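You operate a simulated robot arm through the tools that you are given. There is no shell and no other tool. Be economical: measure what you need, move in short steps, check, and stop when the job is done.

Carry out the task below with a simulated robot arm. There is one attempt and no reset: what you move stays moved.

TASK
Raise the ejector plate, wax it with the orange brush and lower it.
Fine: brush back.
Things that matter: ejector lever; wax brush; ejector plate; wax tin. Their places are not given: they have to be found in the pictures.

It is judged by the outcome, as a careful person would: the job done as asked, and still so three seconds after it is handed in. It fails if anything else is knocked over, pushed out of place, dropped, spilled or broken.

THE ROBOT
A 7-joint arm with a two-finger parallel gripper, fixed in place. Base frame: the origin is at the foot of the arm, x ahead of it, y to its left, z up; the work surface is at about z = 800. Lengths are in mm, angles in rad, forces in N, time in s.
With the tool pointing down near the work surface it reaches from about 300 to 700 mm from the base axis. Its first joint turns from -1.152 to 1.152 rad. Payload 1.57 kg.
Tool frame: the origin (TCP) lies between the finger pads and is the grasp point; the fingertips stand 30 mm ahead of it; z points along the fingers, y is the line along which they close. The gripper opens to 110 mm. The fingers are 24 mm wide and 12 mm thick; the gripper's body (48 by 112 mm) begins 78 mm behind the TCP.
Orientation is that of the tool frame in the base frame, as [roll, pitch, yaw] about the fixed x, y, z axes, in that order (R = Rz(yaw) Ry(pitch) Rx(roll)). With the fingers straight down and closing along the base's y, the tool's x points along the base's -x, its y along +y and its z along -z.

THE INTERFACE
- The arm moves only by the tool nudge_tool. Its argument "rows" is a list of rows, each a list of 7 numbers: the turn, a rotation vector about the base's x, y, z in units of 60 degrees (1.0 is 60 degrees), then the shift along the base's x, y, z in units of 300 mm (1.0 is 300 mm), then the finger opening in cm, from 0 to 11. In form: [[rx, ry, rz, x, y, z, hand], ...]. A call has 1 to 8 rows; each row is the pose to reach, as a shift and turn from the pose commanded when the call began. A call with a number of a shift or a turn outside -1 to 1 is refused whole. A row lasts 0.2 s, in which the tool goes at most 50 mm and 0.15 rad; a call with a longer step from one row to the next is refused whole, and so is a gripper value outside its range. A pose out of reach is approached as far as the arm can. The call stops where the force on the tool passes 40 N (or 10 N more than at its start, if that is more) or the arm is blocked; 0.2 s more then pass. The fingers move at their own pace (about 108 mm/s each) and stop on an object; they squeeze with about 40 N. The grip force told is the motor's: it shows also when the fingers shut on nothing. Time passes only in rows, and 0.2 s behind the last, so rows that repeat a pose let the fingers close. It gives the time, the measured TCP pose, the force on the tool (base axes), the opening and the grip force at its end, in the units of the frame above (readings bear some noise).
- Cameras (640 x 400 px; columns grow to the right, rows downward): "scene" is fixed at [184.5, -407.9, 1407.7]; the picture's right is [0.72, -0.69, 0.00], its down [-0.41, -0.42, -0.81] and it looks along [0.56, 0.58, -0.59] (base axes); focal length 353 px, centre (320, 200). "wrist" rides on the gripper at [-36, 0, -80] in the tool frame; the picture's right is [0.00, -1.00, 0.00], its down [0.97, 0.00, -0.24] and it looks along [0.24, 0.00, 0.97] (tool axes); focal length 218 px, centre (320, 200).
- grab_frame(camera): a new picture of that camera. No time passes.
- probe_pixels(camera, pixels): for up to 12 pixels [column, row] of the newest picture of that camera ("zoom" is the newest enlarged one), the place [x, y, z] in the base frame of the surface seen there, good to about 2 mm, but the place of the scene camera against the robot may be out by one fixed shift of up to 25 mm in any direction. No time passes.
- close_up(camera, box): a new picture of the part [left, top, right, bottom] of that camera's present view, enlarged. No time passes.
- close_job(): hands the job in; it is judged then, once.

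Work in short steps. Measure before you move; look again where a grasp or a placing could have gone wrong, and mend it. You have 80 turns and 34 pictures in all, those below and enlarged ones among them. Open the gripper and draw the arm clear of the work before you hand the job in, unless the task says otherwise; then end with one line.

The tools are called after "Call:" by a JSON object that holds its "method" and its "body". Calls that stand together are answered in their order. nudge_tool: Moves the arm, as the interface text tells. Its arguments: {"type":"object","properties":{"rows":{"type":"array"}},"required":["rows"]} The other tools are called the same way: grab_frame (camera) takes a picture; probe_pixels (camera, pixels) gives the place of the surface under pixels of a picture; close_up (camera, box) takes an enlarged picture of a part of a camera's view; close_job () hands the job in.

At the start:

```text
time_s: 0.0
tool_pos: [455.7, -9.9, 1142.6]
tool_rot: [3.141, 0.0, -3.14]
contact_force: [0.1, -0.2, 0.0]
finger_gap: 110.1
grasp_force: 0.0
```

scene: 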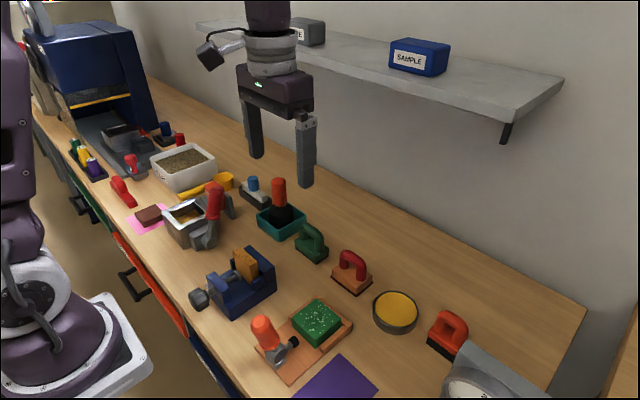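
wrist: 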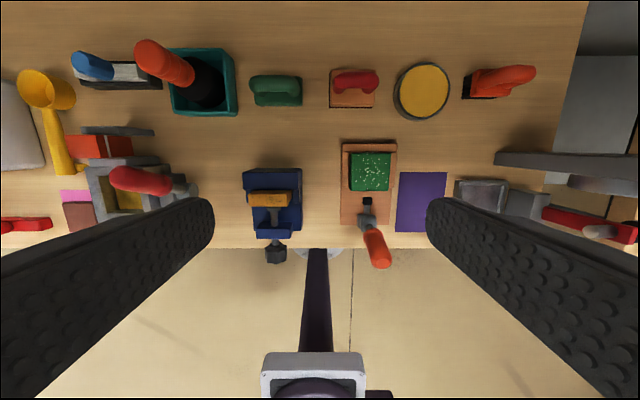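

I start by looking closer at the parts: the red/orange lever with the green plate (scene 265,335), the yellow tin (395,312), and the brushes.

Call:
{"method": "close_up", "body": {"camera": "scene", "box": [230, 230, 490, 400]}}

Call:
{"method": "close_up", "body": {"camera": "wrist", "box": [220, 40, 560, 280]}}

Call:
{"method": "close_up", "body": {"camera": "scene", "box": [60, 110, 320, 280]}}

```text
2.35 times, centred on (360, 315) of scene
```

zoom: 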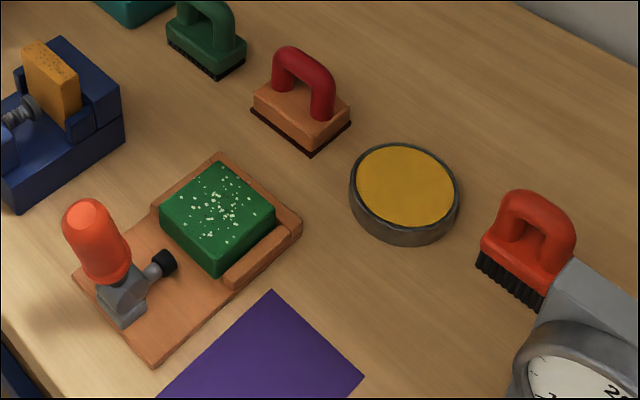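

```text
1.67 times, centred on (390, 160) of wrist
```

zoom: 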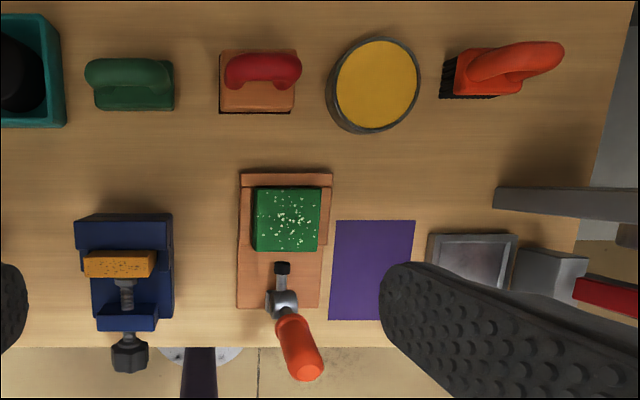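

```text
2.35 times, centred on (190, 195) of scene
```

zoom: 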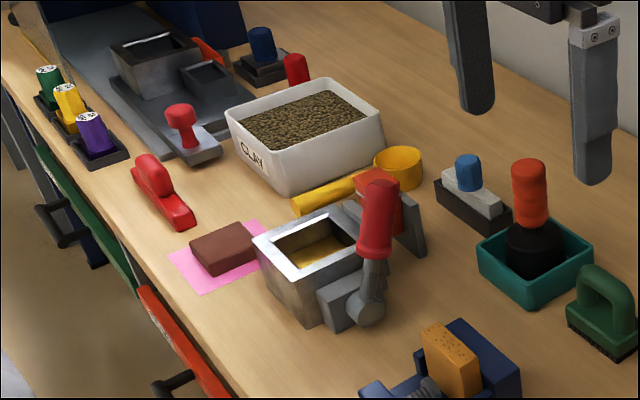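

Call:
{"method": "close_up", "body": {"camera": "scene", "box": [145, 165, 265, 260]}}

Call:
{"method": "close_up", "body": {"camera": "wrist", "box": [0, 30, 260, 240]}}

Call:
{"method": "close_up", "body": {"camera": "scene", "box": [230, 160, 390, 310]}}

```text
4.21 times, centred on (205, 212) of scene
```

zoom: 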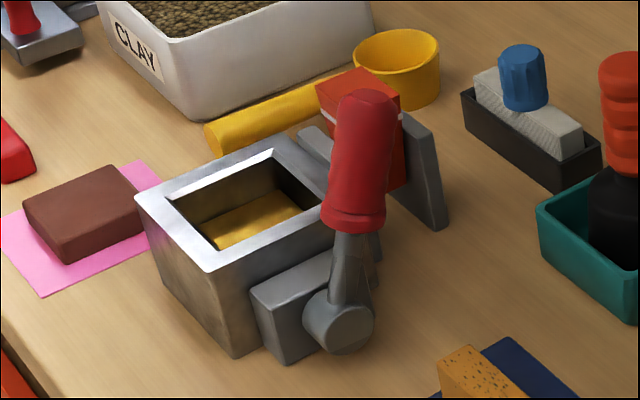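

```text
1.90 times, centred on (130, 135) of wrist
```

zoom: 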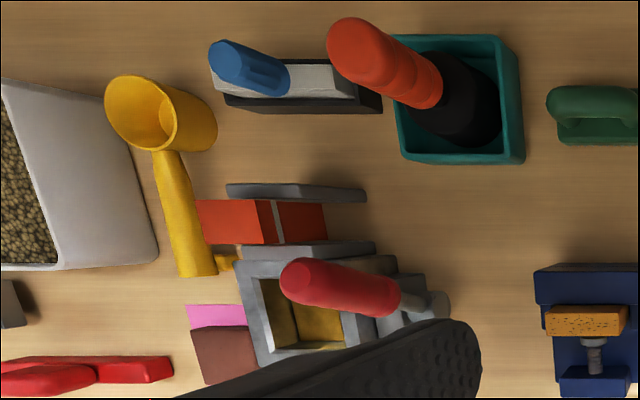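

```text
2.67 times, centred on (310, 235) of scene
```

zoom: 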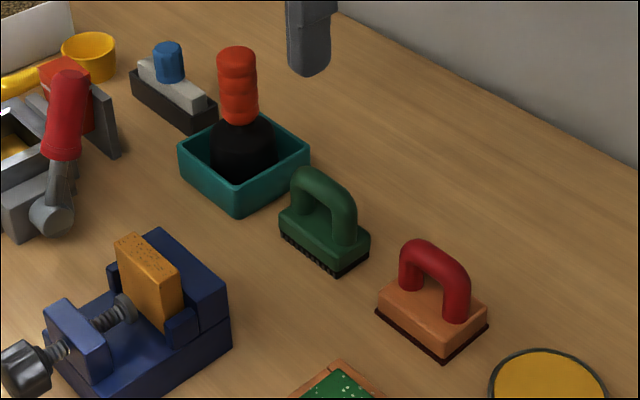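

I probe the mould box, its lever, the brush and the tin in the scene view, then the same in wrist to learn the scene offset.

Call:
{"method": "grab_frame", "body": {"camera": "scene"}}

Call:
{"method": "grab_frame", "body": {"camera": "wrist"}}

Call:
{"method": "probe_pixels", "body": {"camera": "scene", "pixels": [[213, 189], [212, 210], [205, 239], [167, 215], [210, 200], [395, 308], [447, 322], [436, 345], [188, 216], [225, 200], [283, 185], [400, 330]]}}

Call:
{"method": "probe_pixels", "body": {"camera": "wrist", "pixels": [[422, 90], [500, 80], [525, 73], [478, 90], [125, 177], [145, 182], [165, 185], [190, 190], [98, 170], [124, 198], [275, 90], [424, 118]]}}

```text
25 pictures are left
```

scene: 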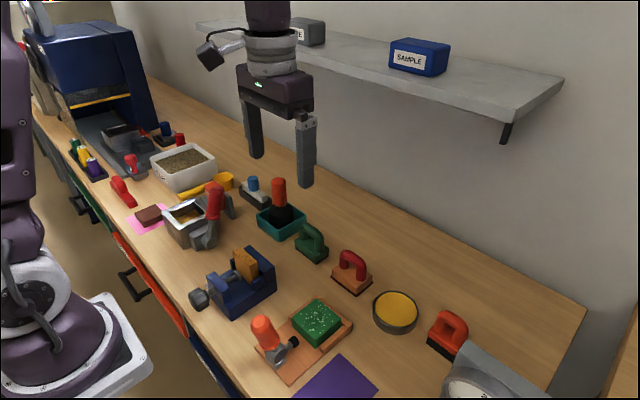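

```text
24 pictures are left
```

wrist: 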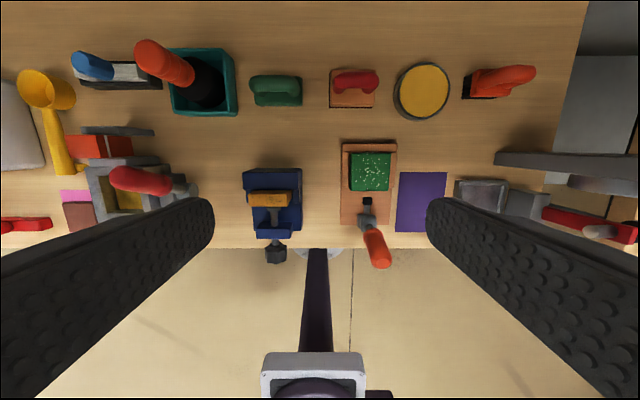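

```text
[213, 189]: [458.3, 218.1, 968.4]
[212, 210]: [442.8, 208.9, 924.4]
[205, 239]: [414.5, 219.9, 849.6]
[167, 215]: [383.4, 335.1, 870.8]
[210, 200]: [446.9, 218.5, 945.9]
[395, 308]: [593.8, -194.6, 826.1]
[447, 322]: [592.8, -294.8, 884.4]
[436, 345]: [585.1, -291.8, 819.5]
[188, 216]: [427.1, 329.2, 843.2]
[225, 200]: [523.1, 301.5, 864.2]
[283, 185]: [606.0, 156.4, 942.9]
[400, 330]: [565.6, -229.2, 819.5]
```

```text
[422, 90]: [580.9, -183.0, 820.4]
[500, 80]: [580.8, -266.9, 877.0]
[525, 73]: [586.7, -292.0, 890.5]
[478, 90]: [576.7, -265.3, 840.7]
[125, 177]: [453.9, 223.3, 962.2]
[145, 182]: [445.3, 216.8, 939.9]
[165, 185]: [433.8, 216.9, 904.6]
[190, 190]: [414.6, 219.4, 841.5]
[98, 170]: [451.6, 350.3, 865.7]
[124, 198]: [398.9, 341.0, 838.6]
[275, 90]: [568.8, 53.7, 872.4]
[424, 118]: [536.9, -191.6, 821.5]
```

Lever: hub near (415,220,845), grip leaning +x up to (455,222,965). I move above it for a better look.

Call:
{"method": "nudge_tool", "body": {"rows": [[0, 0, 0, 0.02, 0.15, -0.03, 11], [0, 0, 0, 0.05, 0.3, -0.06, 11], [0, 0, 0, 0.07, 0.45, -0.09, 11], [0, 0, 0, 0.09, 0.6, -0.1, 11], [0, 0, 0, 0.11, 0.73, -0.1, 11]]}}

Call:
{"method": "grab_frame", "body": {"camera": "wrist"}}

```text
time_s: 1.2
tool_pos: [489.2, 209.4, 1111.0]
tool_rot: [3.141, -0.002, -3.141]
contact_force: [-0.2, -0.5, -1.0]
finger_gap: 109.9
grasp_force: 0.1
```

```text
23 pictures are left
```

wrist: 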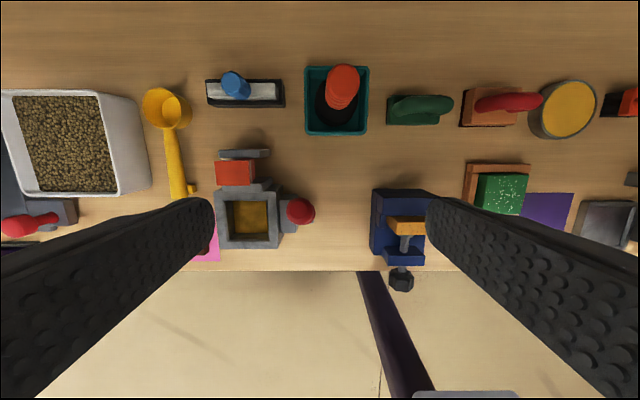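

Call:
{"method": "close_up", "body": {"camera": "wrist", "box": [190, 130, 350, 260]}}

Call:
{"method": "probe_pixels", "body": {"camera": "wrist", "pixels": [[300, 211], [300, 225], [222, 240], [272, 241], [222, 200], [272, 198], [250, 218], [235, 210], [265, 230], [286, 228], [235, 172], [245, 153]]}}

```text
3.08 times, centred on (270, 195) of wrist
```

zoom: 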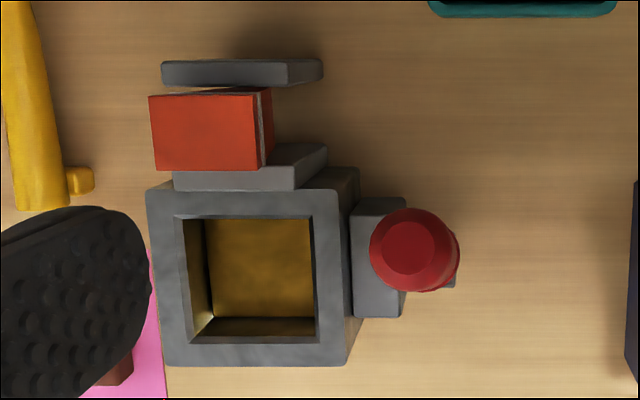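

```text
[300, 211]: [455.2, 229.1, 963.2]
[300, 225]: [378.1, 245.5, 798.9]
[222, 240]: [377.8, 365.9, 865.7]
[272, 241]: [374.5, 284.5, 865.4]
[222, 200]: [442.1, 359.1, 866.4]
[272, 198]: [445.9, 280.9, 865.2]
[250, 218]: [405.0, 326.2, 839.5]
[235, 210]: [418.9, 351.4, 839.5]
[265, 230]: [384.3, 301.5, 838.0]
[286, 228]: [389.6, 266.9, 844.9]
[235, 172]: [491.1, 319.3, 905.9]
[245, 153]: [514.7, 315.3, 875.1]
```

Cavity floor (the plate) is at z≈839, rim 866. Lever grip centre is ≈(449,226) at z 945. I go down over the grip with the fingers straddling it along y.

Call:
{"method": "nudge_tool", "body": {"rows": [[0, 0, 0, -0.07, 0.03, -0.08, 8], [0, 0, 0, -0.133, 0.057, -0.18, 7], [0, 0, 0, -0.133, 0.057, -0.3, 6], [0, 0, 0, -0.133, 0.057, -0.43, 6], [0, 0, 0, -0.133, 0.057, -0.5, 6], [0, 0, 0, -0.133, 0.057, -0.553, 6]]}}

Call:
{"method": "grab_frame", "body": {"camera": "wrist"}}

```text
time_s: 2.6
tool_pos: [446.6, 226.8, 945.5]
tool_rot: [-3.141, -0.001, 3.141]
contact_force: [-0.4, 1.0, 0.7]
finger_gap: 59.9
grasp_force: 0.0
```

```text
21 pictures are left
```

wrist: 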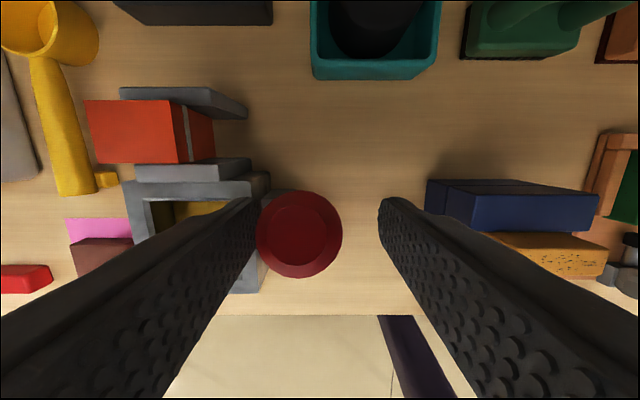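

The grip is ~5 mm toward +y of centre (col 299). I shift and close.

Call:
{"method": "nudge_tool", "body": {"rows": [[0, 0, 0, 0, 0.018, 0, 5], [0, 0, 0, 0, 0.018, 0, 2], [0, 0, 0, 0, 0.018, 0, 2], [0, 0, 0, 0, 0.018, 0, 2]]}}

```text
time_s: 3.6
tool_pos: [447.4, 233.0, 945.5]
tool_rot: [3.14, 0.0, -3.14]
contact_force: [4.0, 20.1, -8.9]
finger_gap: 31.3
grasp_force: 40.8
```

Gripped (31 mm). First a small trial pull toward −x along the arc, easing y a little.

Call:
{"method": "nudge_tool", "body": {"rows": [[0, 0, 0, 0, 0.006, 0, 2], [0, 0, 0, -0.028, 0.006, 0.006, 2], [0, 0, 0, -0.055, 0.006, 0.011, 2], [0, 0, 0, -0.055, 0.006, 0.011, 2]]}}

```text
time_s: 4.6
tool_pos: [431.6, 232.3, 950.0]
tool_rot: [-3.141, 0.001, 3.141]
contact_force: [10.7, 7.4, 1.0]
finger_gap: 31.4
grasp_force: 40.1
```

It moves freely with ~10 N. I carry on along the arc.

Call:
{"method": "nudge_tool", "body": {"rows": [[0, 0, 0, -0.027, 0, 0.003, 2], [0, 0, 0, -0.053, 0, 0.004, 2], [0, 0, 0, -0.08, 0, 0.003, 2], [0, 0, 0, -0.114, 0, -0.002, 2], [0, 0, 0, -0.114, 0, -0.002, 2]]}}

Call:
{"method": "close_up", "body": {"camera": "scene", "box": [135, 155, 275, 265]}}

```text
time_s: 5.8
tool_pos: [397.3, 233.4, 948.3]
tool_rot: [3.141, 0.0, 3.141]
contact_force: [0.2, 0.7, 0.1]
finger_gap: 19.8
grasp_force: 0.1
```

```text
3.64 times, centred on (205, 210) of scene
```

zoom: 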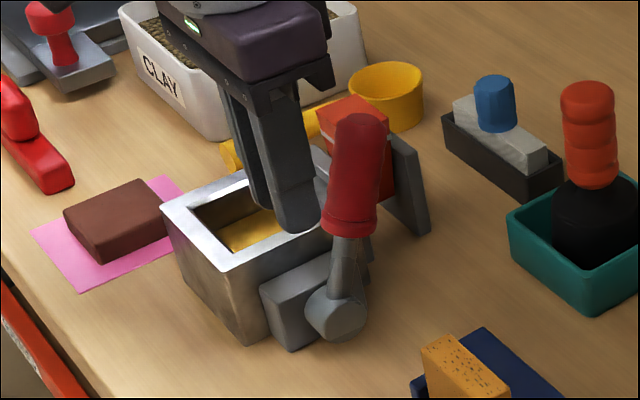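

It slipped off: the lever has a stop on the −x side and is still in its first position. I regrasp to swing it toward +x instead.

Call:
{"method": "nudge_tool", "body": {"rows": [[0, 0, 0, 0, 0, 0.1, 6], [0, 0, 0, 0.0, 0, 0.2, 6], [0, 0, 0, 0.1, 0, 0.2, 6], [0, 0, 0, 0.18, 0, 0.2, 6], [0, 0, 0, 0.18, 0, 0.1, 6]]}}

Call:
{"method": "grab_frame", "body": {"camera": "wrist"}}

```text
time_s: 7.0
tool_pos: [451.8, 232.6, 980.4]
tool_rot: [-3.141, 0.0, 3.141]
contact_force: [0.0, -0.1, -0.3]
finger_gap: 59.9
grasp_force: 0.1
```

```text
19 pictures are left
```

wrist: 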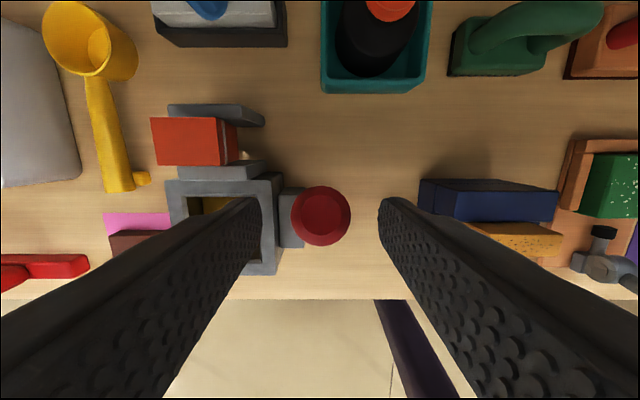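

Call:
{"method": "probe_pixels", "body": {"camera": "wrist", "pixels": [[320, 212], [268, 190], [262, 268], [180, 190], [322, 242]]}}

Call:
{"method": "nudge_tool", "body": {"rows": [[0, 0, 0, 0, 0, -0.06, 6], [0, 0, 0, 0, 0, -0.117, 6], [0, 0, 0, 0, 0, -0.117, 2], [0, 0, 0, 0, 0, -0.117, 2], [0, 0, 0, 0, 0, -0.117, 2]]}}

```text
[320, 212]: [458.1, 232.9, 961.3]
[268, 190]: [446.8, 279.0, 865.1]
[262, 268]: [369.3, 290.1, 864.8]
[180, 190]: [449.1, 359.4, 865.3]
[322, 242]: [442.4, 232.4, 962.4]
```

```text
time_s: 8.2
tool_pos: [450.3, 233.6, 943.1]
tool_rot: [-3.141, -0.001, -3.141]
contact_force: [0.1, 1.4, -2.7]
finger_gap: 31.9
grasp_force: 40.0
```

Mould hasn't moved. Gripped; trial push of 10° toward +x.

Call:
{"method": "nudge_tool", "body": {"rows": [[0, 0, 0, 0.03, 0, -0.012, 2], [0, 0, 0, 0.057, 0, -0.027, 2], [0, 0, 0, 0.057, 0, -0.027, 2]]}}

Call:
{"method": "grab_frame", "body": {"camera": "wrist"}}

```text
time_s: 9.0
tool_pos: [468.1, 233.1, 935.6]
tool_rot: [3.141, 0.001, -3.141]
contact_force: [-3.2, -2.3, 4.4]
finger_gap: 31.8
grasp_force: 40.5
```

```text
18 pictures are left
```

wrist: 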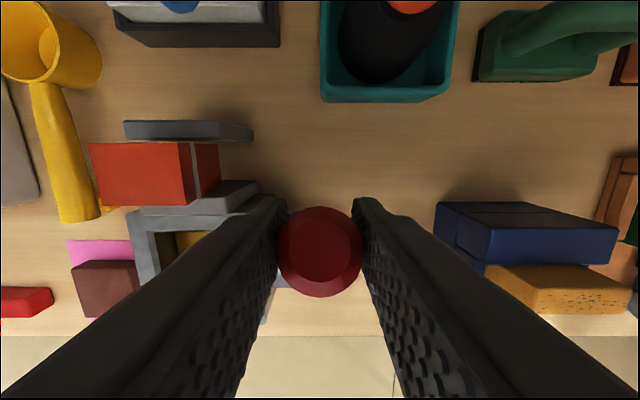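

It follows with ~3 N. Continue to about 50°.

Call:
{"method": "nudge_tool", "body": {"rows": [[0, 0, 0, 0.025, 0, -0.015, 2], [0, 0, 0, 0.05, 0, -0.034, 2], [0, 0, 0, 0.073, 0, -0.055, 2], [0, 0, 0, 0.092, 0, -0.077, 2], [0, 0, 0, 0.092, 0, -0.077, 2]]}}

Call:
{"method": "close_up", "body": {"camera": "scene", "box": [135, 155, 275, 265]}}

```text
time_s: 10.2
tool_pos: [497.2, 233.3, 913.0]
tool_rot: [-3.141, 0.001, 3.14]
contact_force: [0.6, -3.8, 9.6]
finger_gap: 31.9
grasp_force: 39.7
```

```text
3.64 times, centred on (205, 210) of scene
```

zoom: 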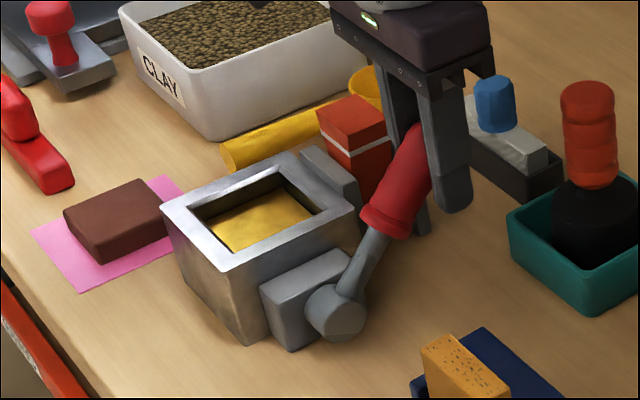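

The plate is rising. Continue along the arc toward its end stop.

Call:
{"method": "nudge_tool", "body": {"rows": [[0, 0, 0, 0.018, 0, -0.024, 2], [0, 0, 0, 0.035, 0, -0.05, 2], [0, 0, 0, 0.049, 0, -0.077, 2], [0, 0, 0, 0.06, 0, -0.105, 2], [0, 0, 0, 0.06, 0, -0.105, 2]]}}

Call:
{"method": "close_up", "body": {"camera": "scene", "box": [135, 155, 275, 265]}}

```text
time_s: 11.4
tool_pos: [515.2, 233.3, 881.5]
tool_rot: [3.14, 0.004, 3.14]
contact_force: [14.7, -1.2, 17.6]
finger_gap: 31.6
grasp_force: 40.7
```

```text
3.64 times, centred on (205, 210) of scene
```

zoom: 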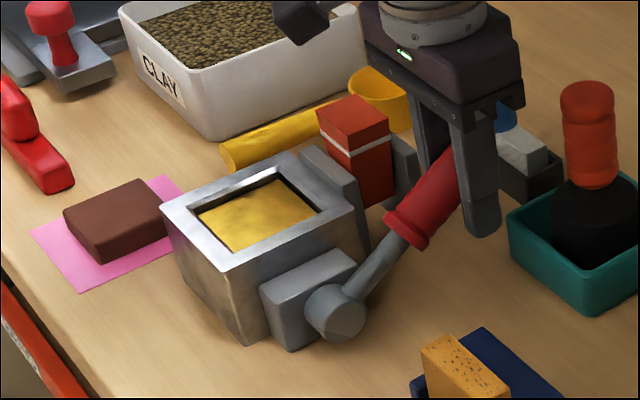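

Plate almost flush; resistance ~12 N along the arc. Push a little further to see if there is a stop.

Call:
{"method": "nudge_tool", "body": {"rows": [[0, 0, 0, 0.014, 0, -0.02, 2], [0, 0, 0, 0.02, 0, -0.04, 2], [0, 0, 0, 0.024, 0, -0.055, 2], [0, 0, 0, 0.024, 0, -0.055, 2]]}}

Call:
{"method": "close_up", "body": {"camera": "scene", "box": [135, 155, 275, 265]}}

```text
time_s: 12.4
tool_pos: [520.7, 232.4, 864.7]
tool_rot: [-3.14, 0.0, 3.141]
contact_force: [8.2, 0.1, 12.5]
finger_gap: 31.7
grasp_force: 40.2
```

```text
3.64 times, centred on (205, 210) of scene
```

zoom: 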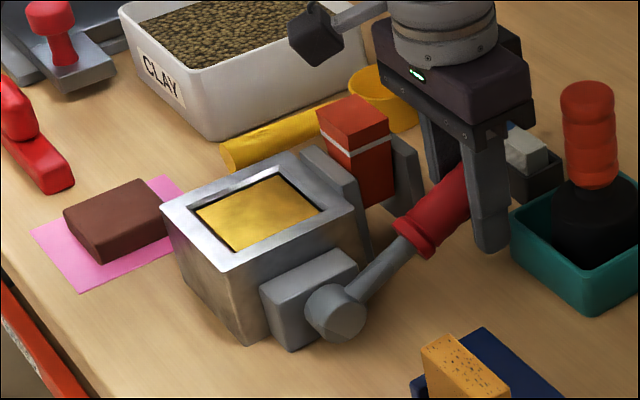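

Still rising. Continue to about horizontal, watching the fingertips' clearance (tips at z≈813).

Call:
{"method": "nudge_tool", "body": {"rows": [[0, 0, 0, 0.006, 0, -0.022, 2], [0, 0, 0, 0.009, 0, -0.045, 2], [0, 0, 0, 0.009, 0, -0.067, 2], [0, 0, 0, 0.009, 0, -0.067, 2]]}}

Call:
{"method": "close_up", "body": {"camera": "scene", "box": [135, 155, 275, 265]}}

```text
time_s: 13.4
tool_pos: [525.6, 232.9, 844.6]
tool_rot: [-3.141, 0.003, 3.141]
contact_force: [18.3, -2.0, 12.6]
finger_gap: 31.5
grasp_force: 40.7
```

```text
3.64 times, centred on (205, 210) of scene
```

zoom: 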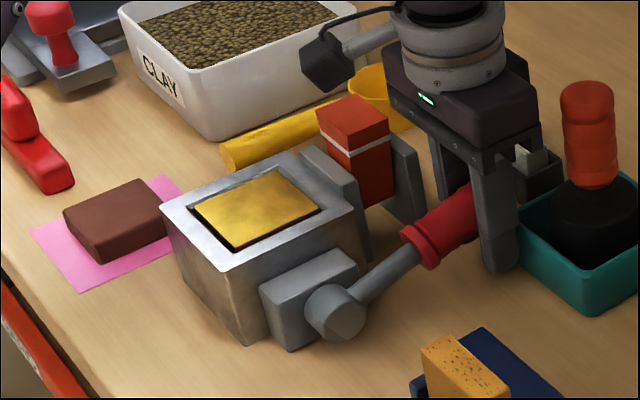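

Call:
{"method": "probe_pixels", "body": {"camera": "zoom", "pixels": [[255, 210], [180, 215], [340, 305], [420, 240], [245, 265], [372, 290]]}}

Call:
{"method": "nudge_tool", "body": {"rows": [[0, 0, 0, 0.008, 0, -0.015, 2], [0, 0, 0, 0.01, 0, -0.03, 2], [0, 0, 0, 0.01, 0, -0.03, 2]]}}

```text
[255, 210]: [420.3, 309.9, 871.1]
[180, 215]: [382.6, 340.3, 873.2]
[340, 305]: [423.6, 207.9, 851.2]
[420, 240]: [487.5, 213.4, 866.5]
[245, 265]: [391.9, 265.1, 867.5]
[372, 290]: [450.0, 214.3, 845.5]
```

```text
time_s: 14.2
tool_pos: [525.4, 232.5, 835.6]
tool_rot: [-3.141, 0.0, -3.141]
contact_force: [-7.4, -11.2, 34.8]
finger_gap: 31.7
grasp_force: 40.3
```

Force jumped to 35 N: the end stop. I release and lift away to see whether it stays up.

Call:
{"method": "nudge_tool", "body": {"rows": [[0, 0, 0, 0, 0, 0.02, 5], [0, 0, 0, 0, 0, 0.02, 6], [0, 0, 0, 0, 0, 0.13, 6], [0, 0, 0, 0, 0, 0.28, 6], [0, 0, 0, 0, 0, 0.44, 6], [0, 0, 0, 0, 0, 0.6, 8], [0, 0, 0, -0.1, 0.05, 0.7, 11]]}}

Call:
{"method": "grab_frame", "body": {"camera": "wrist"}}

```text
time_s: 15.8
tool_pos: [495.8, 247.7, 1046.7]
tool_rot: [3.141, -0.001, 3.141]
contact_force: [-0.6, -0.3, 0.6]
finger_gap: 110.2
grasp_force: 0.0
```

```text
13 pictures are left
```

wrist: 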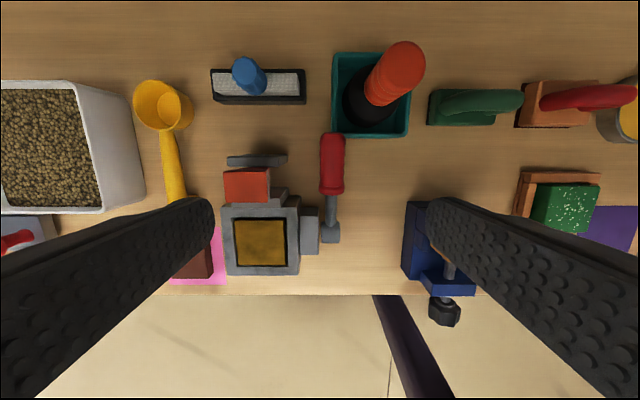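

Call:
{"method": "probe_pixels", "body": {"camera": "wrist", "pixels": [[260, 243], [240, 224], [281, 224], [240, 262], [282, 263], [230, 215], [333, 142], [332, 185], [333, 225], [294, 268], [228, 270], [332, 165]]}}

```text
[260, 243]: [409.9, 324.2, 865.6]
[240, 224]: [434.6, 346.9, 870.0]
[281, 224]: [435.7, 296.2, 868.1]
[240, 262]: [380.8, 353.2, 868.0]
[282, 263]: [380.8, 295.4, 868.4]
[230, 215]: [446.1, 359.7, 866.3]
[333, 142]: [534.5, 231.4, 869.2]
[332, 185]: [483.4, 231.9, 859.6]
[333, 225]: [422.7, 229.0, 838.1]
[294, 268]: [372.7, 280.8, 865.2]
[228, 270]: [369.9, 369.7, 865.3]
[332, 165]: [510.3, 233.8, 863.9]
```

Plate stays raised at z≈868, centre (408,324), about 60×58 mm. Now to the brush on the right side.

Call:
{"method": "nudge_tool", "body": {"rows": [[0, 0, 0, 0.02, -0.14, 0.02, 11], [0, 0, 0, 0.05, -0.29, 0.05, 11], [0, 0, 0, 0.08, -0.44, 0.05, 11], [0, 0, 0, 0.1, -0.59, 0.05, 11], [0, 0, 0, 0.12, -0.74, 0.05, 11], [0, 0, 0, 0.14, -0.89, 0.05, 11], [0, 0, 0, 0.14, -0.98, 0.05, 11]]}}

Call:
{"method": "nudge_tool", "body": {"rows": [[0, 0, 0, 0.03, -0.14, 0, 11], [0, 0, 0, 0.06, -0.28, 0, 11], [0, 0, 0, 0.08, -0.42, 0, 11], [0, 0, 0, 0.1, -0.56, 0, 11], [0, 0, 0, 0.1, -0.67, 0, 11]]}}

Call:
{"method": "grab_frame", "body": {"camera": "wrist"}}

```text
time_s: 17.4
tool_pos: [538.1, -45.4, 1058.9]
tool_rot: [3.141, 0.0, -3.141]
contact_force: [0.6, -0.6, 0.7]
finger_gap: 110.0
grasp_force: 0.1
```

```text
time_s: 18.6
tool_pos: [569.8, -247.4, 1061.7]
tool_rot: [-3.141, 0.0, -3.141]
contact_force: [0.3, 0.3, 0.7]
finger_gap: 110.1
grasp_force: 0.1
```

```text
12 pictures are left
```

wrist: 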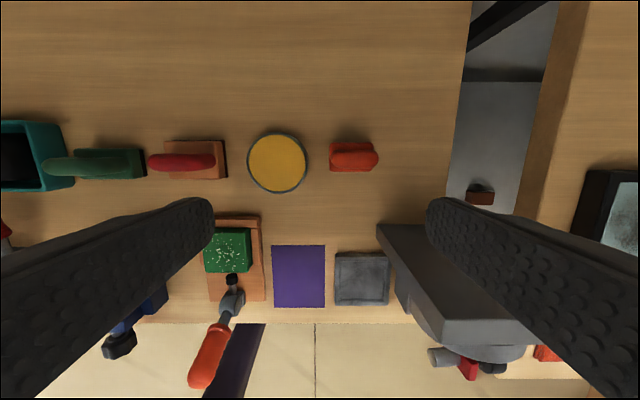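

Call:
{"method": "close_up", "body": {"camera": "wrist", "box": [230, 110, 430, 235]}}

Call:
{"method": "probe_pixels", "body": {"camera": "wrist", "pixels": [[338, 152], [350, 154], [362, 155], [373, 155], [345, 167], [333, 170], [335, 145], [277, 163], [277, 136], [277, 190], [250, 163], [390, 228]]}}

```text
3.20 times, centred on (330, 172) of wrist
```

zoom: 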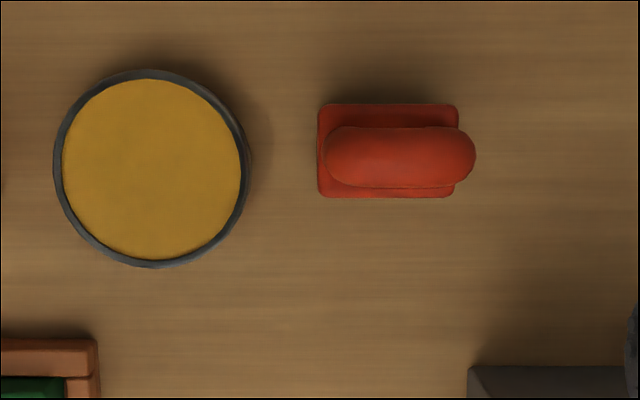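

```text
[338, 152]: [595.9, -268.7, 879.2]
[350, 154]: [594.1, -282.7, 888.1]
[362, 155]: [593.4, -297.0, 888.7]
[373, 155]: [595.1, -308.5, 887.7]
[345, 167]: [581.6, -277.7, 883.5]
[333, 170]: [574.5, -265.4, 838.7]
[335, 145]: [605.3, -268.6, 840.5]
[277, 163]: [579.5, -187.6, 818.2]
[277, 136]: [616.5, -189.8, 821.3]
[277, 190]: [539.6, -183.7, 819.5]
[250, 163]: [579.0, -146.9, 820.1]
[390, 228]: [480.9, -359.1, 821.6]
```

Brush handle runs along y, centred (589,-288), top z 889, base top z 840; tin centre (579,-186), wax z≈818. I turn the tool 90° so the fingers close along x, and come over the brush.

Call:
{"method": "nudge_tool", "body": {"rows": [[0, 0, 0.125, 0, 0, 0, 9], [0, 0, 0.25, 0, 0, 0, 7], [0, 0, 0.375, 0.02, -0.03, 0, 7], [0, 0, 0.5, 0.03, -0.06, 0, 7], [0, 0, 0.625, 0.04, -0.09, 0, 7], [0, 0, 0.75, 0.05, -0.11, 0, 7], [0, 0, 0.875, 0.064, -0.135, 0, 7], [0, 0, 1.0, 0.064, -0.135, 0, 7]]}}

Call:
{"method": "nudge_tool", "body": {"rows": [[0, 0, 0.125, 0, 0, -0.1, 6], [0, 0, 0.25, 0, 0, -0.2, 6], [0, 0, 0.375, 0, 0, -0.3, 6], [0, 0, 0.5, 0, 0, -0.38, 6]]}}

Call:
{"method": "grab_frame", "body": {"camera": "wrist"}}

```text
time_s: 20.4
tool_pos: [587.9, -287.1, 1061.4]
tool_rot: [3.141, 0.0, -2.092]
contact_force: [0.1, -0.5, -0.1]
finger_gap: 69.8
grasp_force: 0.0
```

```text
time_s: 21.4
tool_pos: [587.7, -286.5, 946.1]
tool_rot: [3.141, 0.0, -1.567]
contact_force: [0.3, 0.2, 0.3]
finger_gap: 60.1
grasp_force: 0.0
```

```text
10 pictures are left
```

wrist: 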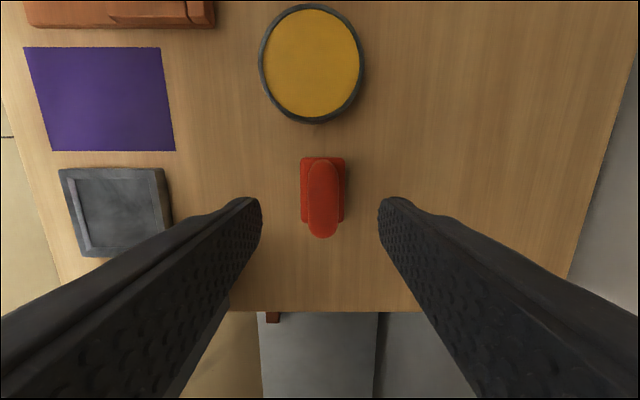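

Call:
{"method": "probe_pixels", "body": {"camera": "wrist", "pixels": [[323, 168], [323, 200], [323, 232], [312, 200], [334, 200], [303, 200], [341, 165], [304, 162], [342, 218]]}}

```text
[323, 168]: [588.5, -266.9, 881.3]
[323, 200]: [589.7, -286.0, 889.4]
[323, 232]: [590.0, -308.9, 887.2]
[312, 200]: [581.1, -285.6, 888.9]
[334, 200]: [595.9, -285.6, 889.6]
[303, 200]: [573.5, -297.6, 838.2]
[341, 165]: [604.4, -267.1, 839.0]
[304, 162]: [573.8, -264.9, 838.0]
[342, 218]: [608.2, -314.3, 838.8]
```

Centre is (590,-289). Descend to TCP z 878 and close.

Call:
{"method": "nudge_tool", "body": {"rows": [[0, 0, 0, 0.007, -0.008, -0.1, 6], [0, 0, 0, 0.007, -0.008, -0.18, 6], [0, 0, 0, 0.007, -0.008, -0.227, 6], [0, 0, 0, 0.007, -0.008, -0.227, 1.5], [0, 0, 0, 0.007, -0.008, -0.227, 1.5], [0, 0, 0, 0.007, -0.008, -0.227, 1.5]]}}

```text
time_s: 22.8
tool_pos: [588.8, -290.9, 879.0]
tool_rot: [3.141, 0.0, -1.57]
contact_force: [-0.5, -0.2, -0.5]
finger_gap: 21.0
grasp_force: 34.8
```

Gripped (21 mm) at TCP (589,-291,879). Lift, carry over the tin centre, and stay just above the wax.

Call:
{"method": "nudge_tool", "body": {"rows": [[0, 0, 0, 0, 0, 0.08, 1.5], [0, 0, 0, 0, 0, 0.17, 1.5], [0, 0, 0, -0.01, 0.12, 0.17, 1.5], [0, 0, 0, -0.03, 0.24, 0.17, 1.5], [0, 0, 0, -0.033, 0.347, 0.17, 1.5], [0, 0, 0, -0.033, 0.347, 0.1, 1.5], [0, 0, 0, -0.033, 0.347, 0.075, 1.5]]}}

Call:
{"method": "grab_frame", "body": {"camera": "scene"}}

```text
time_s: 24.4
tool_pos: [579.3, -184.9, 901.7]
tool_rot: [3.141, -0.001, -1.572]
contact_force: [-0.1, 0.4, -0.7]
finger_gap: 21.2
grasp_force: 34.1
```

```text
9 pictures are left
```

scene: 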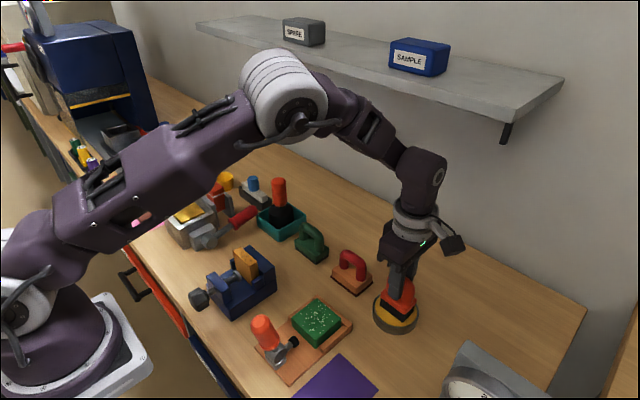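

Brush is over the tin. I press it gently into the wax and give it a small wiggle.

Call:
{"method": "nudge_tool", "body": {"rows": [[0, 0, 0, 0, 0, -0.008, 1.5], [0, 0, 0, 0, 0, -0.015, 1.5], [0, 0, 0, 0, 0, -0.02, 1.5], [0, 0, 0, 0, 0, -0.024, 1.5]]}}

```text
time_s: 25.4
tool_pos: [580.0, -185.9, 892.7]
tool_rot: [-3.137, -0.002, -1.573]
contact_force: [0.0, -0.2, 28.1]
finger_gap: 20.9
grasp_force: 34.3
```

Firm contact at 28 N. I ease 1.5 mm and wiggle ±4 mm in the wax, then lift.

Call:
{"method": "nudge_tool", "body": {"rows": [[0, 0, 0, 0, 0, 0.005, 1.5], [0, 0, 0, 0.012, 0, 0.005, 1.5], [0, 0, 0, -0.012, 0, 0.005, 1.5], [0, 0, 0, 0, 0, 0.005, 1.5], [0, 0, 0, 0, 0, 0.005, 1.5]]}}

Call:
{"method": "nudge_tool", "body": {"rows": [[0, 0, 0, 0, 0, 0.05, 1.5], [0, 0, 0, 0, 0, 0.15, 1.5], [0, 0, 0, 0, 0, 0.3, 1.5], [0, 0, 0, 0, 0, 0.45, 1.5]]}}

Call:
{"method": "close_up", "body": {"camera": "scene", "box": [330, 200, 490, 350]}}

```text
time_s: 26.6
tool_pos: [579.9, -185.6, 894.6]
tool_rot: [3.139, 0.001, -1.572]
contact_force: [-0.1, 0.0, 1.4]
finger_gap: 20.9
grasp_force: 34.2
```

```text
time_s: 27.6
tool_pos: [580.5, -183.8, 1029.9]
tool_rot: [3.14, 0.0, -1.571]
contact_force: [-0.8, 0.3, -0.5]
finger_gap: 20.8
grasp_force: 34.8
```

```text
2.67 times, centred on (410, 275) of scene
```

zoom: 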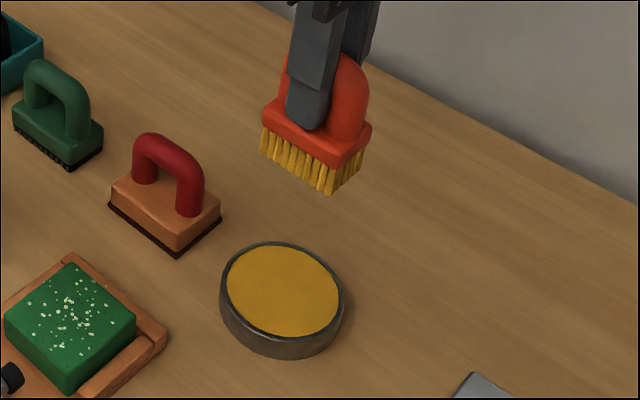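

The bristles are yellow with wax now. Carry to the plate at bristle height ≈953.

Call:
{"method": "nudge_tool", "body": {"rows": [[0, 0, 0, -0.05, 0.14, 0, 1.5], [0, 0, 0, -0.1, 0.28, 0, 1.5], [0, 0, 0, -0.15, 0.42, 0, 1.5], [0, 0, 0, -0.2, 0.56, 0, 1.5], [0, 0, 0, -0.25, 0.7, 0, 1.5], [0, 0, 0, -0.3, 0.84, 0, 1.5], [0, 0, 0, -0.3, 0.9, 0, 1.5]]}}

Call:
{"method": "nudge_tool", "body": {"rows": [[0, 0, 0, -0.05, 0.13, 0, 1.5], [0, 0, 0, -0.1, 0.26, 0, 1.5], [0, 0, 0, -0.15, 0.4, 0, 1.5], [0, 0, 0, -0.2, 0.54, 0, 1.5], [0, 0, 0, -0.25, 0.68, 0, 1.5], [0, 0, 0, -0.273, 0.793, 0, 1.5], [0, 0, 0, -0.273, 0.793, -0.1, 1.5], [0, 0, 0, -0.273, 0.793, -0.2, 1.5]]}}

Call:
{"method": "close_up", "body": {"camera": "scene", "box": [120, 125, 280, 265]}}

```text
time_s: 29.2
tool_pos: [491.1, 85.5, 1029.6]
tool_rot: [-3.141, 0.001, -1.57]
contact_force: [0.6, -0.4, -1.4]
finger_gap: 20.9
grasp_force: 34.2
```

```text
time_s: 31.0
tool_pos: [407.9, 321.3, 968.1]
tool_rot: [-3.141, 0.0, -1.572]
contact_force: [0.7, -0.2, -1.4]
finger_gap: 21.1
grasp_force: 33.9
```

```text
2.86 times, centred on (200, 195) of scene
```

zoom: 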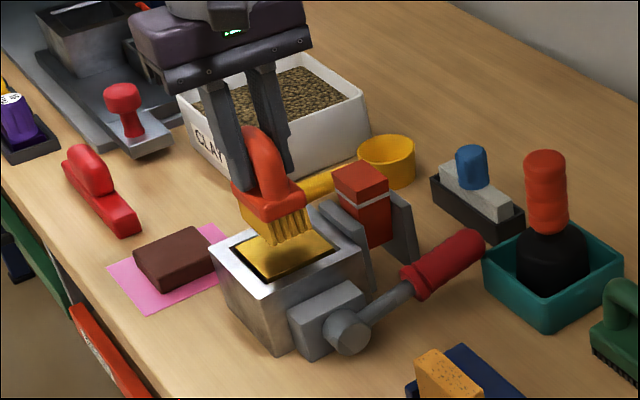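

Positioned well above the plate. Lower until light contact.

Call:
{"method": "nudge_tool", "body": {"rows": [[0, 0, 0, 0, 0.006, -0.05, 1.5], [0, 0, 0, 0, 0.006, -0.068, 1.5], [0, 0, 0, 0, 0.006, -0.077, 1.5]]}}

```text
time_s: 31.8
tool_pos: [408.3, 323.3, 947.6]
tool_rot: [-3.141, 0.0, -1.571]
contact_force: [-0.3, -0.4, -1.8]
finger_gap: 20.9
grasp_force: 33.6
```

Call:
{"method": "nudge_tool", "body": {"rows": [[0, 0, 0, 0, 0, -0.004, 1.5], [0, 0, 0, 0, 0, -0.008, 1.5], [0, 0, 0, 0, 0, -0.008, 1.5]]}}

```text
time_s: 32.6
tool_pos: [408.9, 324.1, 945.0]
tool_rot: [-3.141, 0.0, -1.571]
contact_force: [-0.2, 0.5, -0.8]
finger_gap: 21.1
grasp_force: 33.9
```

Call:
{"method": "nudge_tool", "body": {"rows": [[0, 0, 0, 0, 0, -0.004, 1.5], [0, 0, 0, 0, 0, -0.008, 1.5], [0, 0, 0, 0, 0, -0.008, 1.5]]}}

```text
time_s: 33.4
tool_pos: [408.4, 323.1, 942.1]
tool_rot: [-3.141, -0.001, -1.571]
contact_force: [0.2, 0.1, -1.9]
finger_gap: 20.9
grasp_force: 34.1
```

Call:
{"method": "nudge_tool", "body": {"rows": [[0, 0, 0, 0, 0, -0.003, 1.5], [0, 0, 0, 0, 0, -0.006, 1.5], [0, 0, 0, 0, 0, -0.009, 1.5], [0, 0, 0, 0, 0, -0.009, 1.5]]}}

```text
time_s: 34.4
tool_pos: [408.0, 323.7, 940.6]
tool_rot: [-3.141, 0.003, -1.569]
contact_force: [2.4, -1.0, 15.0]
finger_gap: 20.8
grasp_force: 34.8
```

Contact (15 N). Ease slightly and sweep over the plate.

Call:
{"method": "nudge_tool", "body": {"rows": [[0, 0, 0, 0.02, 0, 0.002, 1.5], [0, 0, 0, 0.04, 0, 0.002, 1.5], [0, 0, 0, 0.04, 0.02, 0.002, 1.5], [0, 0, 0, 0, 0.02, 0.002, 1.5], [0, 0, 0, -0.04, 0.02, 0.002, 1.5], [0, 0, 0, -0.04, -0.02, 0.002, 1.5], [0, 0, 0, 0, -0.02, 0.002, 1.5], [0, 0, 0, 0.04, -0.02, 0.002, 1.5]]}}

```text
time_s: 36.2
tool_pos: [420.7, 317.7, 940.0]
tool_rot: [3.141, 0.0, -1.572]
contact_force: [0.0, 0.7, -0.9]
finger_gap: 20.7
grasp_force: 34.5
```

Contact went light; press ~1.5 mm more and sweep back.

Call:
{"method": "nudge_tool", "body": {"rows": [[0, 0, 0, 0, 0, -0.005, 1.5], [0, 0, 0, -0.04, 0, -0.006, 1.5], [0, 0, 0, -0.08, 0, -0.006, 1.5], [0, 0, 0, -0.08, 0.04, -0.006, 1.5], [0, 0, 0, -0.04, 0.04, -0.006, 1.5], [0, 0, 0, 0, 0.04, -0.006, 1.5], [0, 0, 0, -0.04, 0.02, -0.006, 1.5], [0, 0, 0, -0.04, 0.02, -0.006, 1.5]]}}

```text
time_s: 38.0
tool_pos: [408.3, 324.3, 937.7]
tool_rot: [-3.141, 0.001, -1.571]
contact_force: [0.3, 0.0, -0.6]
finger_gap: 21.0
grasp_force: 34.1
```

No force now at 937.7; I lift and look at plate and brush.

Call:
{"method": "nudge_tool", "body": {"rows": [[0, 0, 0, 0, 0, 0.1, 1.5], [0, 0, 0, 0, 0, 0.25, 1.5], [0, 0, 0, 0, -0.1, 0.35, 1.5], [0, 0, 0, 0, -0.22, 0.35, 1.5], [0, 0, 0, 0, -0.35, 0.35, 1.5]]}}

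Call:
{"method": "close_up", "body": {"camera": "scene", "box": [135, 125, 275, 265]}}

```text
time_s: 39.2
tool_pos: [409.4, 218.6, 1043.3]
tool_rot: [3.141, 0.001, -1.57]
contact_force: [1.0, 0.7, -1.3]
finger_gap: 21.1
grasp_force: 34.0
```

```text
2.86 times, centred on (205, 195) of scene
```

zoom: 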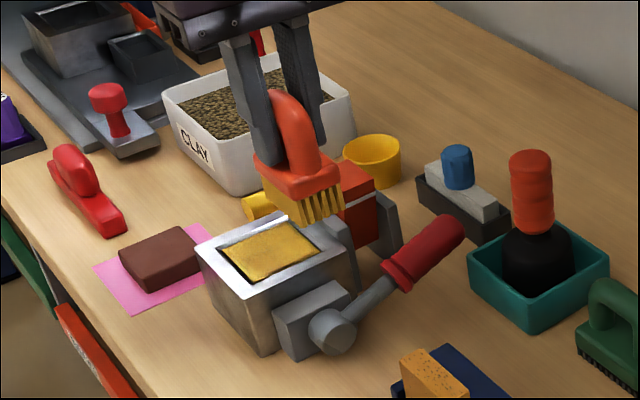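

Call:
{"method": "close_up", "body": {"camera": "scene", "box": [165, 190, 235, 240]}}

```text
8.00 times, centred on (200, 215) of scene
```

zoom: 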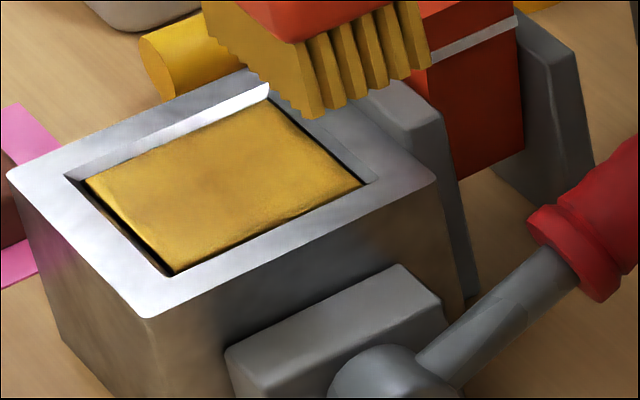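

Call:
{"method": "close_up", "body": {"camera": "wrist", "box": [250, 30, 390, 130]}}

Call:
{"method": "probe_pixels", "body": {"camera": "zoom", "pixels": [[320, 200], [250, 170], [390, 170], [250, 260], [390, 260], [320, 300], [320, 100]]}}

```text
4.00 times, centred on (320, 80) of wrist
```

zoom: 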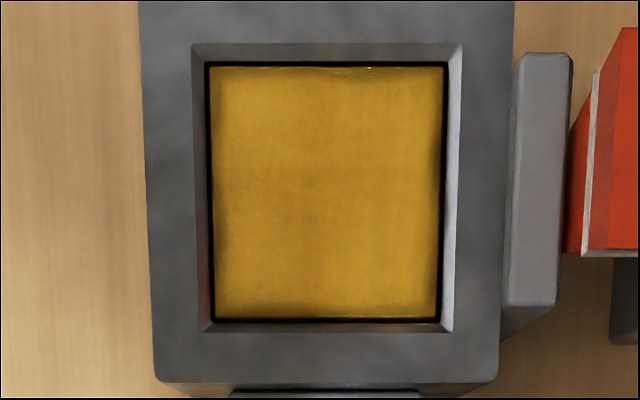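

```text
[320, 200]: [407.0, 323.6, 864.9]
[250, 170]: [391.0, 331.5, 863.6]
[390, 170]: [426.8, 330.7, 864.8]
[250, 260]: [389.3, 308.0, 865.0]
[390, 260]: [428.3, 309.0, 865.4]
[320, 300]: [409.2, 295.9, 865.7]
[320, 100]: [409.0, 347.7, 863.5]
```

The plate now shows an even, brighter yellow coat over its whole face (was brown-gold) at z≈865, so it is waxed. Now the brush goes back to TCP (589,-291).

Call:
{"method": "nudge_tool", "body": {"rows": [[0, 0, 0, 0.05, -0.142, 0, 1.5], [0, 0, 0, 0.1, -0.284, 0, 1.5], [0, 0, 0, 0.15, -0.426, 0, 1.5], [0, 0, 0, 0.2, -0.568, 0, 1.5], [0, 0, 0, 0.25, -0.71, 0, 1.5], [0, 0, 0, 0.3, -0.85, 0, 1.5], [0, 0, 0, 0.3, -0.85, 0, 1.5]]}}

Call:
{"method": "nudge_tool", "body": {"rows": [[0, 0, 0, 0.05, -0.142, 0, 1.5], [0, 0, 0, 0.1, -0.284, 0, 1.5], [0, 0, 0, 0.15, -0.426, 0, 1.5], [0, 0, 0, 0.2, -0.568, 0, 1.5], [0, 0, 0, 0.25, -0.71, 0, 1.5], [0, 0, 0, 0.3, -0.847, 0, 1.5], [0, 0, 0, 0.3, -0.847, 0, 1.5]]}}

```text
time_s: 40.8
tool_pos: [498.5, -36.5, 1042.4]
tool_rot: [-3.141, 0.001, -1.57]
contact_force: [0.8, -0.5, -1.0]
finger_gap: 20.8
grasp_force: 34.1
```

```text
time_s: 42.4
tool_pos: [587.8, -290.9, 1043.1]
tool_rot: [3.139, 0.0, -1.571]
contact_force: [-0.5, 0.5, -1.0]
finger_gap: 20.7
grasp_force: 34.1
```

Over its place. Lower to about 6 mm above the earlier height, then creep.

Call:
{"method": "nudge_tool", "body": {"rows": [[0, 0, 0, 0, 0, -0.15, 1.5], [0, 0, 0, 0.003, 0, -0.3, 1.5], [0, 0, 0, 0.003, 0, -0.43, 1.5], [0, 0, 0, 0.003, 0, -0.5, 1.5], [0, 0, 0, 0.003, 0, -0.527, 1.5], [0, 0, 0, 0.003, 0, -0.534, 1.5], [0, 0, 0, 0.003, 0, -0.54, 1.5], [0, 0, 0, 0.003, 0, -0.54, 1.5]]}}

```text
time_s: 44.2
tool_pos: [589.4, -290.6, 881.1]
tool_rot: [-3.141, 0.001, -1.571]
contact_force: [0.6, 0.5, -2.2]
finger_gap: 21.0
grasp_force: 34.2
```

Call:
{"method": "nudge_tool", "body": {"rows": [[0, 0, 0, 0, 0, -0.005, 1.5], [0, 0, 0, 0, 0, -0.01, 1.5], [0, 0, 0, 0, 0, -0.015, 1.5], [0, 0, 0, 0, 0, -0.02, 1.5]]}}

```text
time_s: 45.2
tool_pos: [588.7, -290.0, 875.2]
tool_rot: [-3.14, 0.0, -1.571]
contact_force: [0.6, -0.3, -1.8]
finger_gap: 20.9
grasp_force: 34.2
```

Not touching yet (the brush slid up a few mm in the grip while pressing). Creep further.

Call:
{"method": "nudge_tool", "body": {"rows": [[0, 0, 0, 0, 0, -0.004, 1.5], [0, 0, 0, 0, 0, -0.008, 1.5], [0, 0, 0, 0, 0, -0.012, 1.5], [0, 0, 0, 0, 0, -0.012, 1.5]]}}

```text
time_s: 46.2
tool_pos: [588.6, -289.7, 871.4]
tool_rot: [-3.141, 0.001, -1.569]
contact_force: [-2.3, 3.7, 14.6]
finger_gap: 20.7
grasp_force: 34.5
```

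Seated (15 N). Ease, open, and rise straight up.

Call:
{"method": "nudge_tool", "body": {"rows": [[0, 0, 0, 0, 0, 0.003, 1.5], [0, 0, 0, 0, 0, 0.003, 6], [0, 0, 0, 0, 0, 0.003, 6], [0, 0, 0, 0, 0, 0.1, 6], [0, 0, 0, 0, 0, 0.25, 6], [0, 0, 0, 0, 0, 0.4, 6], [0, 0, 0, 0, 0, 0.55, 6]]}}

Call:
{"method": "grab_frame", "body": {"camera": "scene"}}

```text
time_s: 47.8
tool_pos: [591.4, -290.1, 1038.3]
tool_rot: [3.141, 0.001, -1.57]
contact_force: [-0.7, -0.6, 0.4]
finger_gap: 60.1
grasp_force: 0.1
```

```text
3 pictures are left
```

scene: 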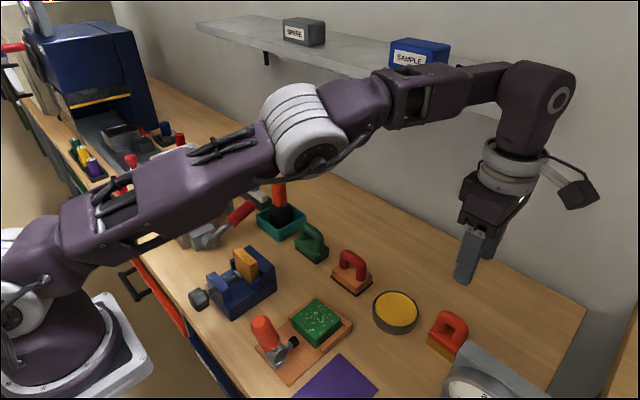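

Brush is back upright in its spot. I probe the lever's present position in this scene picture before returning.

Call:
{"method": "probe_pixels", "body": {"camera": "scene", "pixels": [[252, 205], [245, 208], [238, 212], [232, 217], [222, 228], [210, 238], [240, 218], [446, 322], [395, 308]]}}

Call:
{"method": "nudge_tool", "body": {"rows": [[0, 0, -0.125, 0, 0.02, 0.02, 6], [0, 0, -0.25, -0.03, 0.15, 0.04, 6], [0, 0, -0.375, -0.06, 0.28, 0.04, 6], [0, 0, -0.5, -0.09, 0.42, 0.04, 6], [0, 0, -0.625, -0.12, 0.56, 0.04, 6], [0, 0, -0.75, -0.15, 0.7, 0.04, 6], [0, 0, -0.875, -0.18, 0.84, 0.04, 6], [0, 0, -1.0, -0.2, 0.97, 0.04, 6]]}}

```text
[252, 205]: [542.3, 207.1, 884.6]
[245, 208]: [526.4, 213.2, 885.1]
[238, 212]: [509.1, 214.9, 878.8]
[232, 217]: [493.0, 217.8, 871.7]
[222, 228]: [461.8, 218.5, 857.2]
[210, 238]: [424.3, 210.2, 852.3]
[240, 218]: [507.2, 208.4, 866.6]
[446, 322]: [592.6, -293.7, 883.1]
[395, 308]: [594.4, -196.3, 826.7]
```

```text
time_s: 49.6
tool_pos: [528.6, 1.7, 1049.8]
tool_rot: [-3.141, 0.0, -2.622]
contact_force: [-0.6, 0.8, -0.4]
finger_gap: 59.7
grasp_force: 0.0
```

Lever axis is about (505,232,860) now. Turn back and come over it.

Call:
{"method": "nudge_tool", "body": {"rows": [[0, 0, -0.125, -0.01, 0.14, 0, 6], [0, 0, -0.25, -0.03, 0.28, 0, 6], [0, 0, -0.375, -0.05, 0.42, 0, 6], [0, 0, -0.5, -0.07, 0.56, 0, 6], [0, 0, -0.5, -0.08, 0.7, -0.05, 6], [0, 0, -0.5, -0.08, 0.768, -0.15, 6], [0, 0, -0.5, -0.08, 0.768, -0.3, 6]]}}

Call:
{"method": "grab_frame", "body": {"camera": "wrist"}}

```text
time_s: 51.2
tool_pos: [502.5, 232.2, 959.1]
tool_rot: [3.141, 0.0, 3.141]
contact_force: [0.0, 0.1, 0.6]
finger_gap: 59.9
grasp_force: 0.1
```

```text
2 pictures are left
```

wrist: 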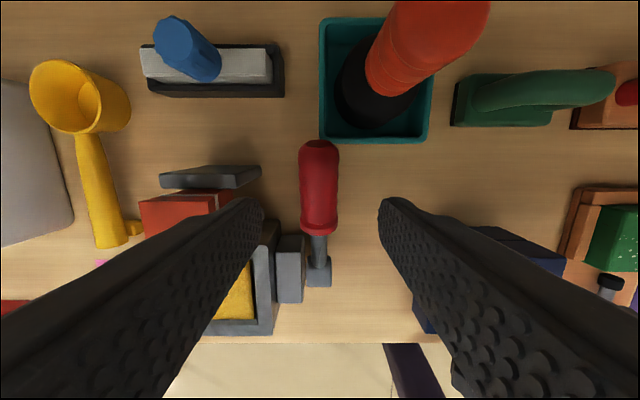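

Call:
{"method": "probe_pixels", "body": {"camera": "wrist", "pixels": [[320, 150], [320, 175], [320, 200], [320, 225], [319, 250], [240, 295]]}}

```text
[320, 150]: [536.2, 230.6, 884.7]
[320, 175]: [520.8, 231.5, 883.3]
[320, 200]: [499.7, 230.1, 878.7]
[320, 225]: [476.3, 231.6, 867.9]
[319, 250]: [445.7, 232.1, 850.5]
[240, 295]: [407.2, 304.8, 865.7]
```

Axis at x=513 is about z 868. Descend there and close.

Call:
{"method": "nudge_tool", "body": {"rows": [[0, 0, 0, 0.02, 0, -0.12, 6], [0, 0, 0, 0.035, 0, -0.24, 6], [0, 0, 0, 0.035, 0, -0.303, 6], [0, 0, 0, 0.035, 0, -0.303, 2], [0, 0, 0, 0.035, 0, -0.303, 2], [0, 0, 0, 0.035, 0, -0.303, 2]]}}

```text
time_s: 52.6
tool_pos: [515.9, 233.7, 868.5]
tool_rot: [3.14, 0.002, -3.14]
contact_force: [2.1, 11.4, -5.5]
finger_gap: 31.8
grasp_force: 39.6
```

Gripped. Swing back up along the arc to about 22°.

Call:
{"method": "nudge_tool", "body": {"rows": [[0, 0, 0, -0.018, 0, 0.049, 2], [0, 0, 0, -0.041, 0, 0.091, 2], [0, 0, 0, -0.066, 0, 0.124, 2], [0, 0, 0, -0.095, 0, 0.154, 2], [0, 0, 0, -0.127, 0, 0.181, 2], [0, 0, 0, -0.162, 0, 0.203, 2], [0, 0, 0, -0.2, 0, 0.221, 2], [0, 0, 0, -0.2, 0, 0.221, 2]]}}

```text
time_s: 54.4
tool_pos: [456.6, 232.3, 933.9]
tool_rot: [3.142, -0.001, 3.142]
contact_force: [5.1, 15.6, 3.3]
finger_gap: 33.4
grasp_force: 7.4
```

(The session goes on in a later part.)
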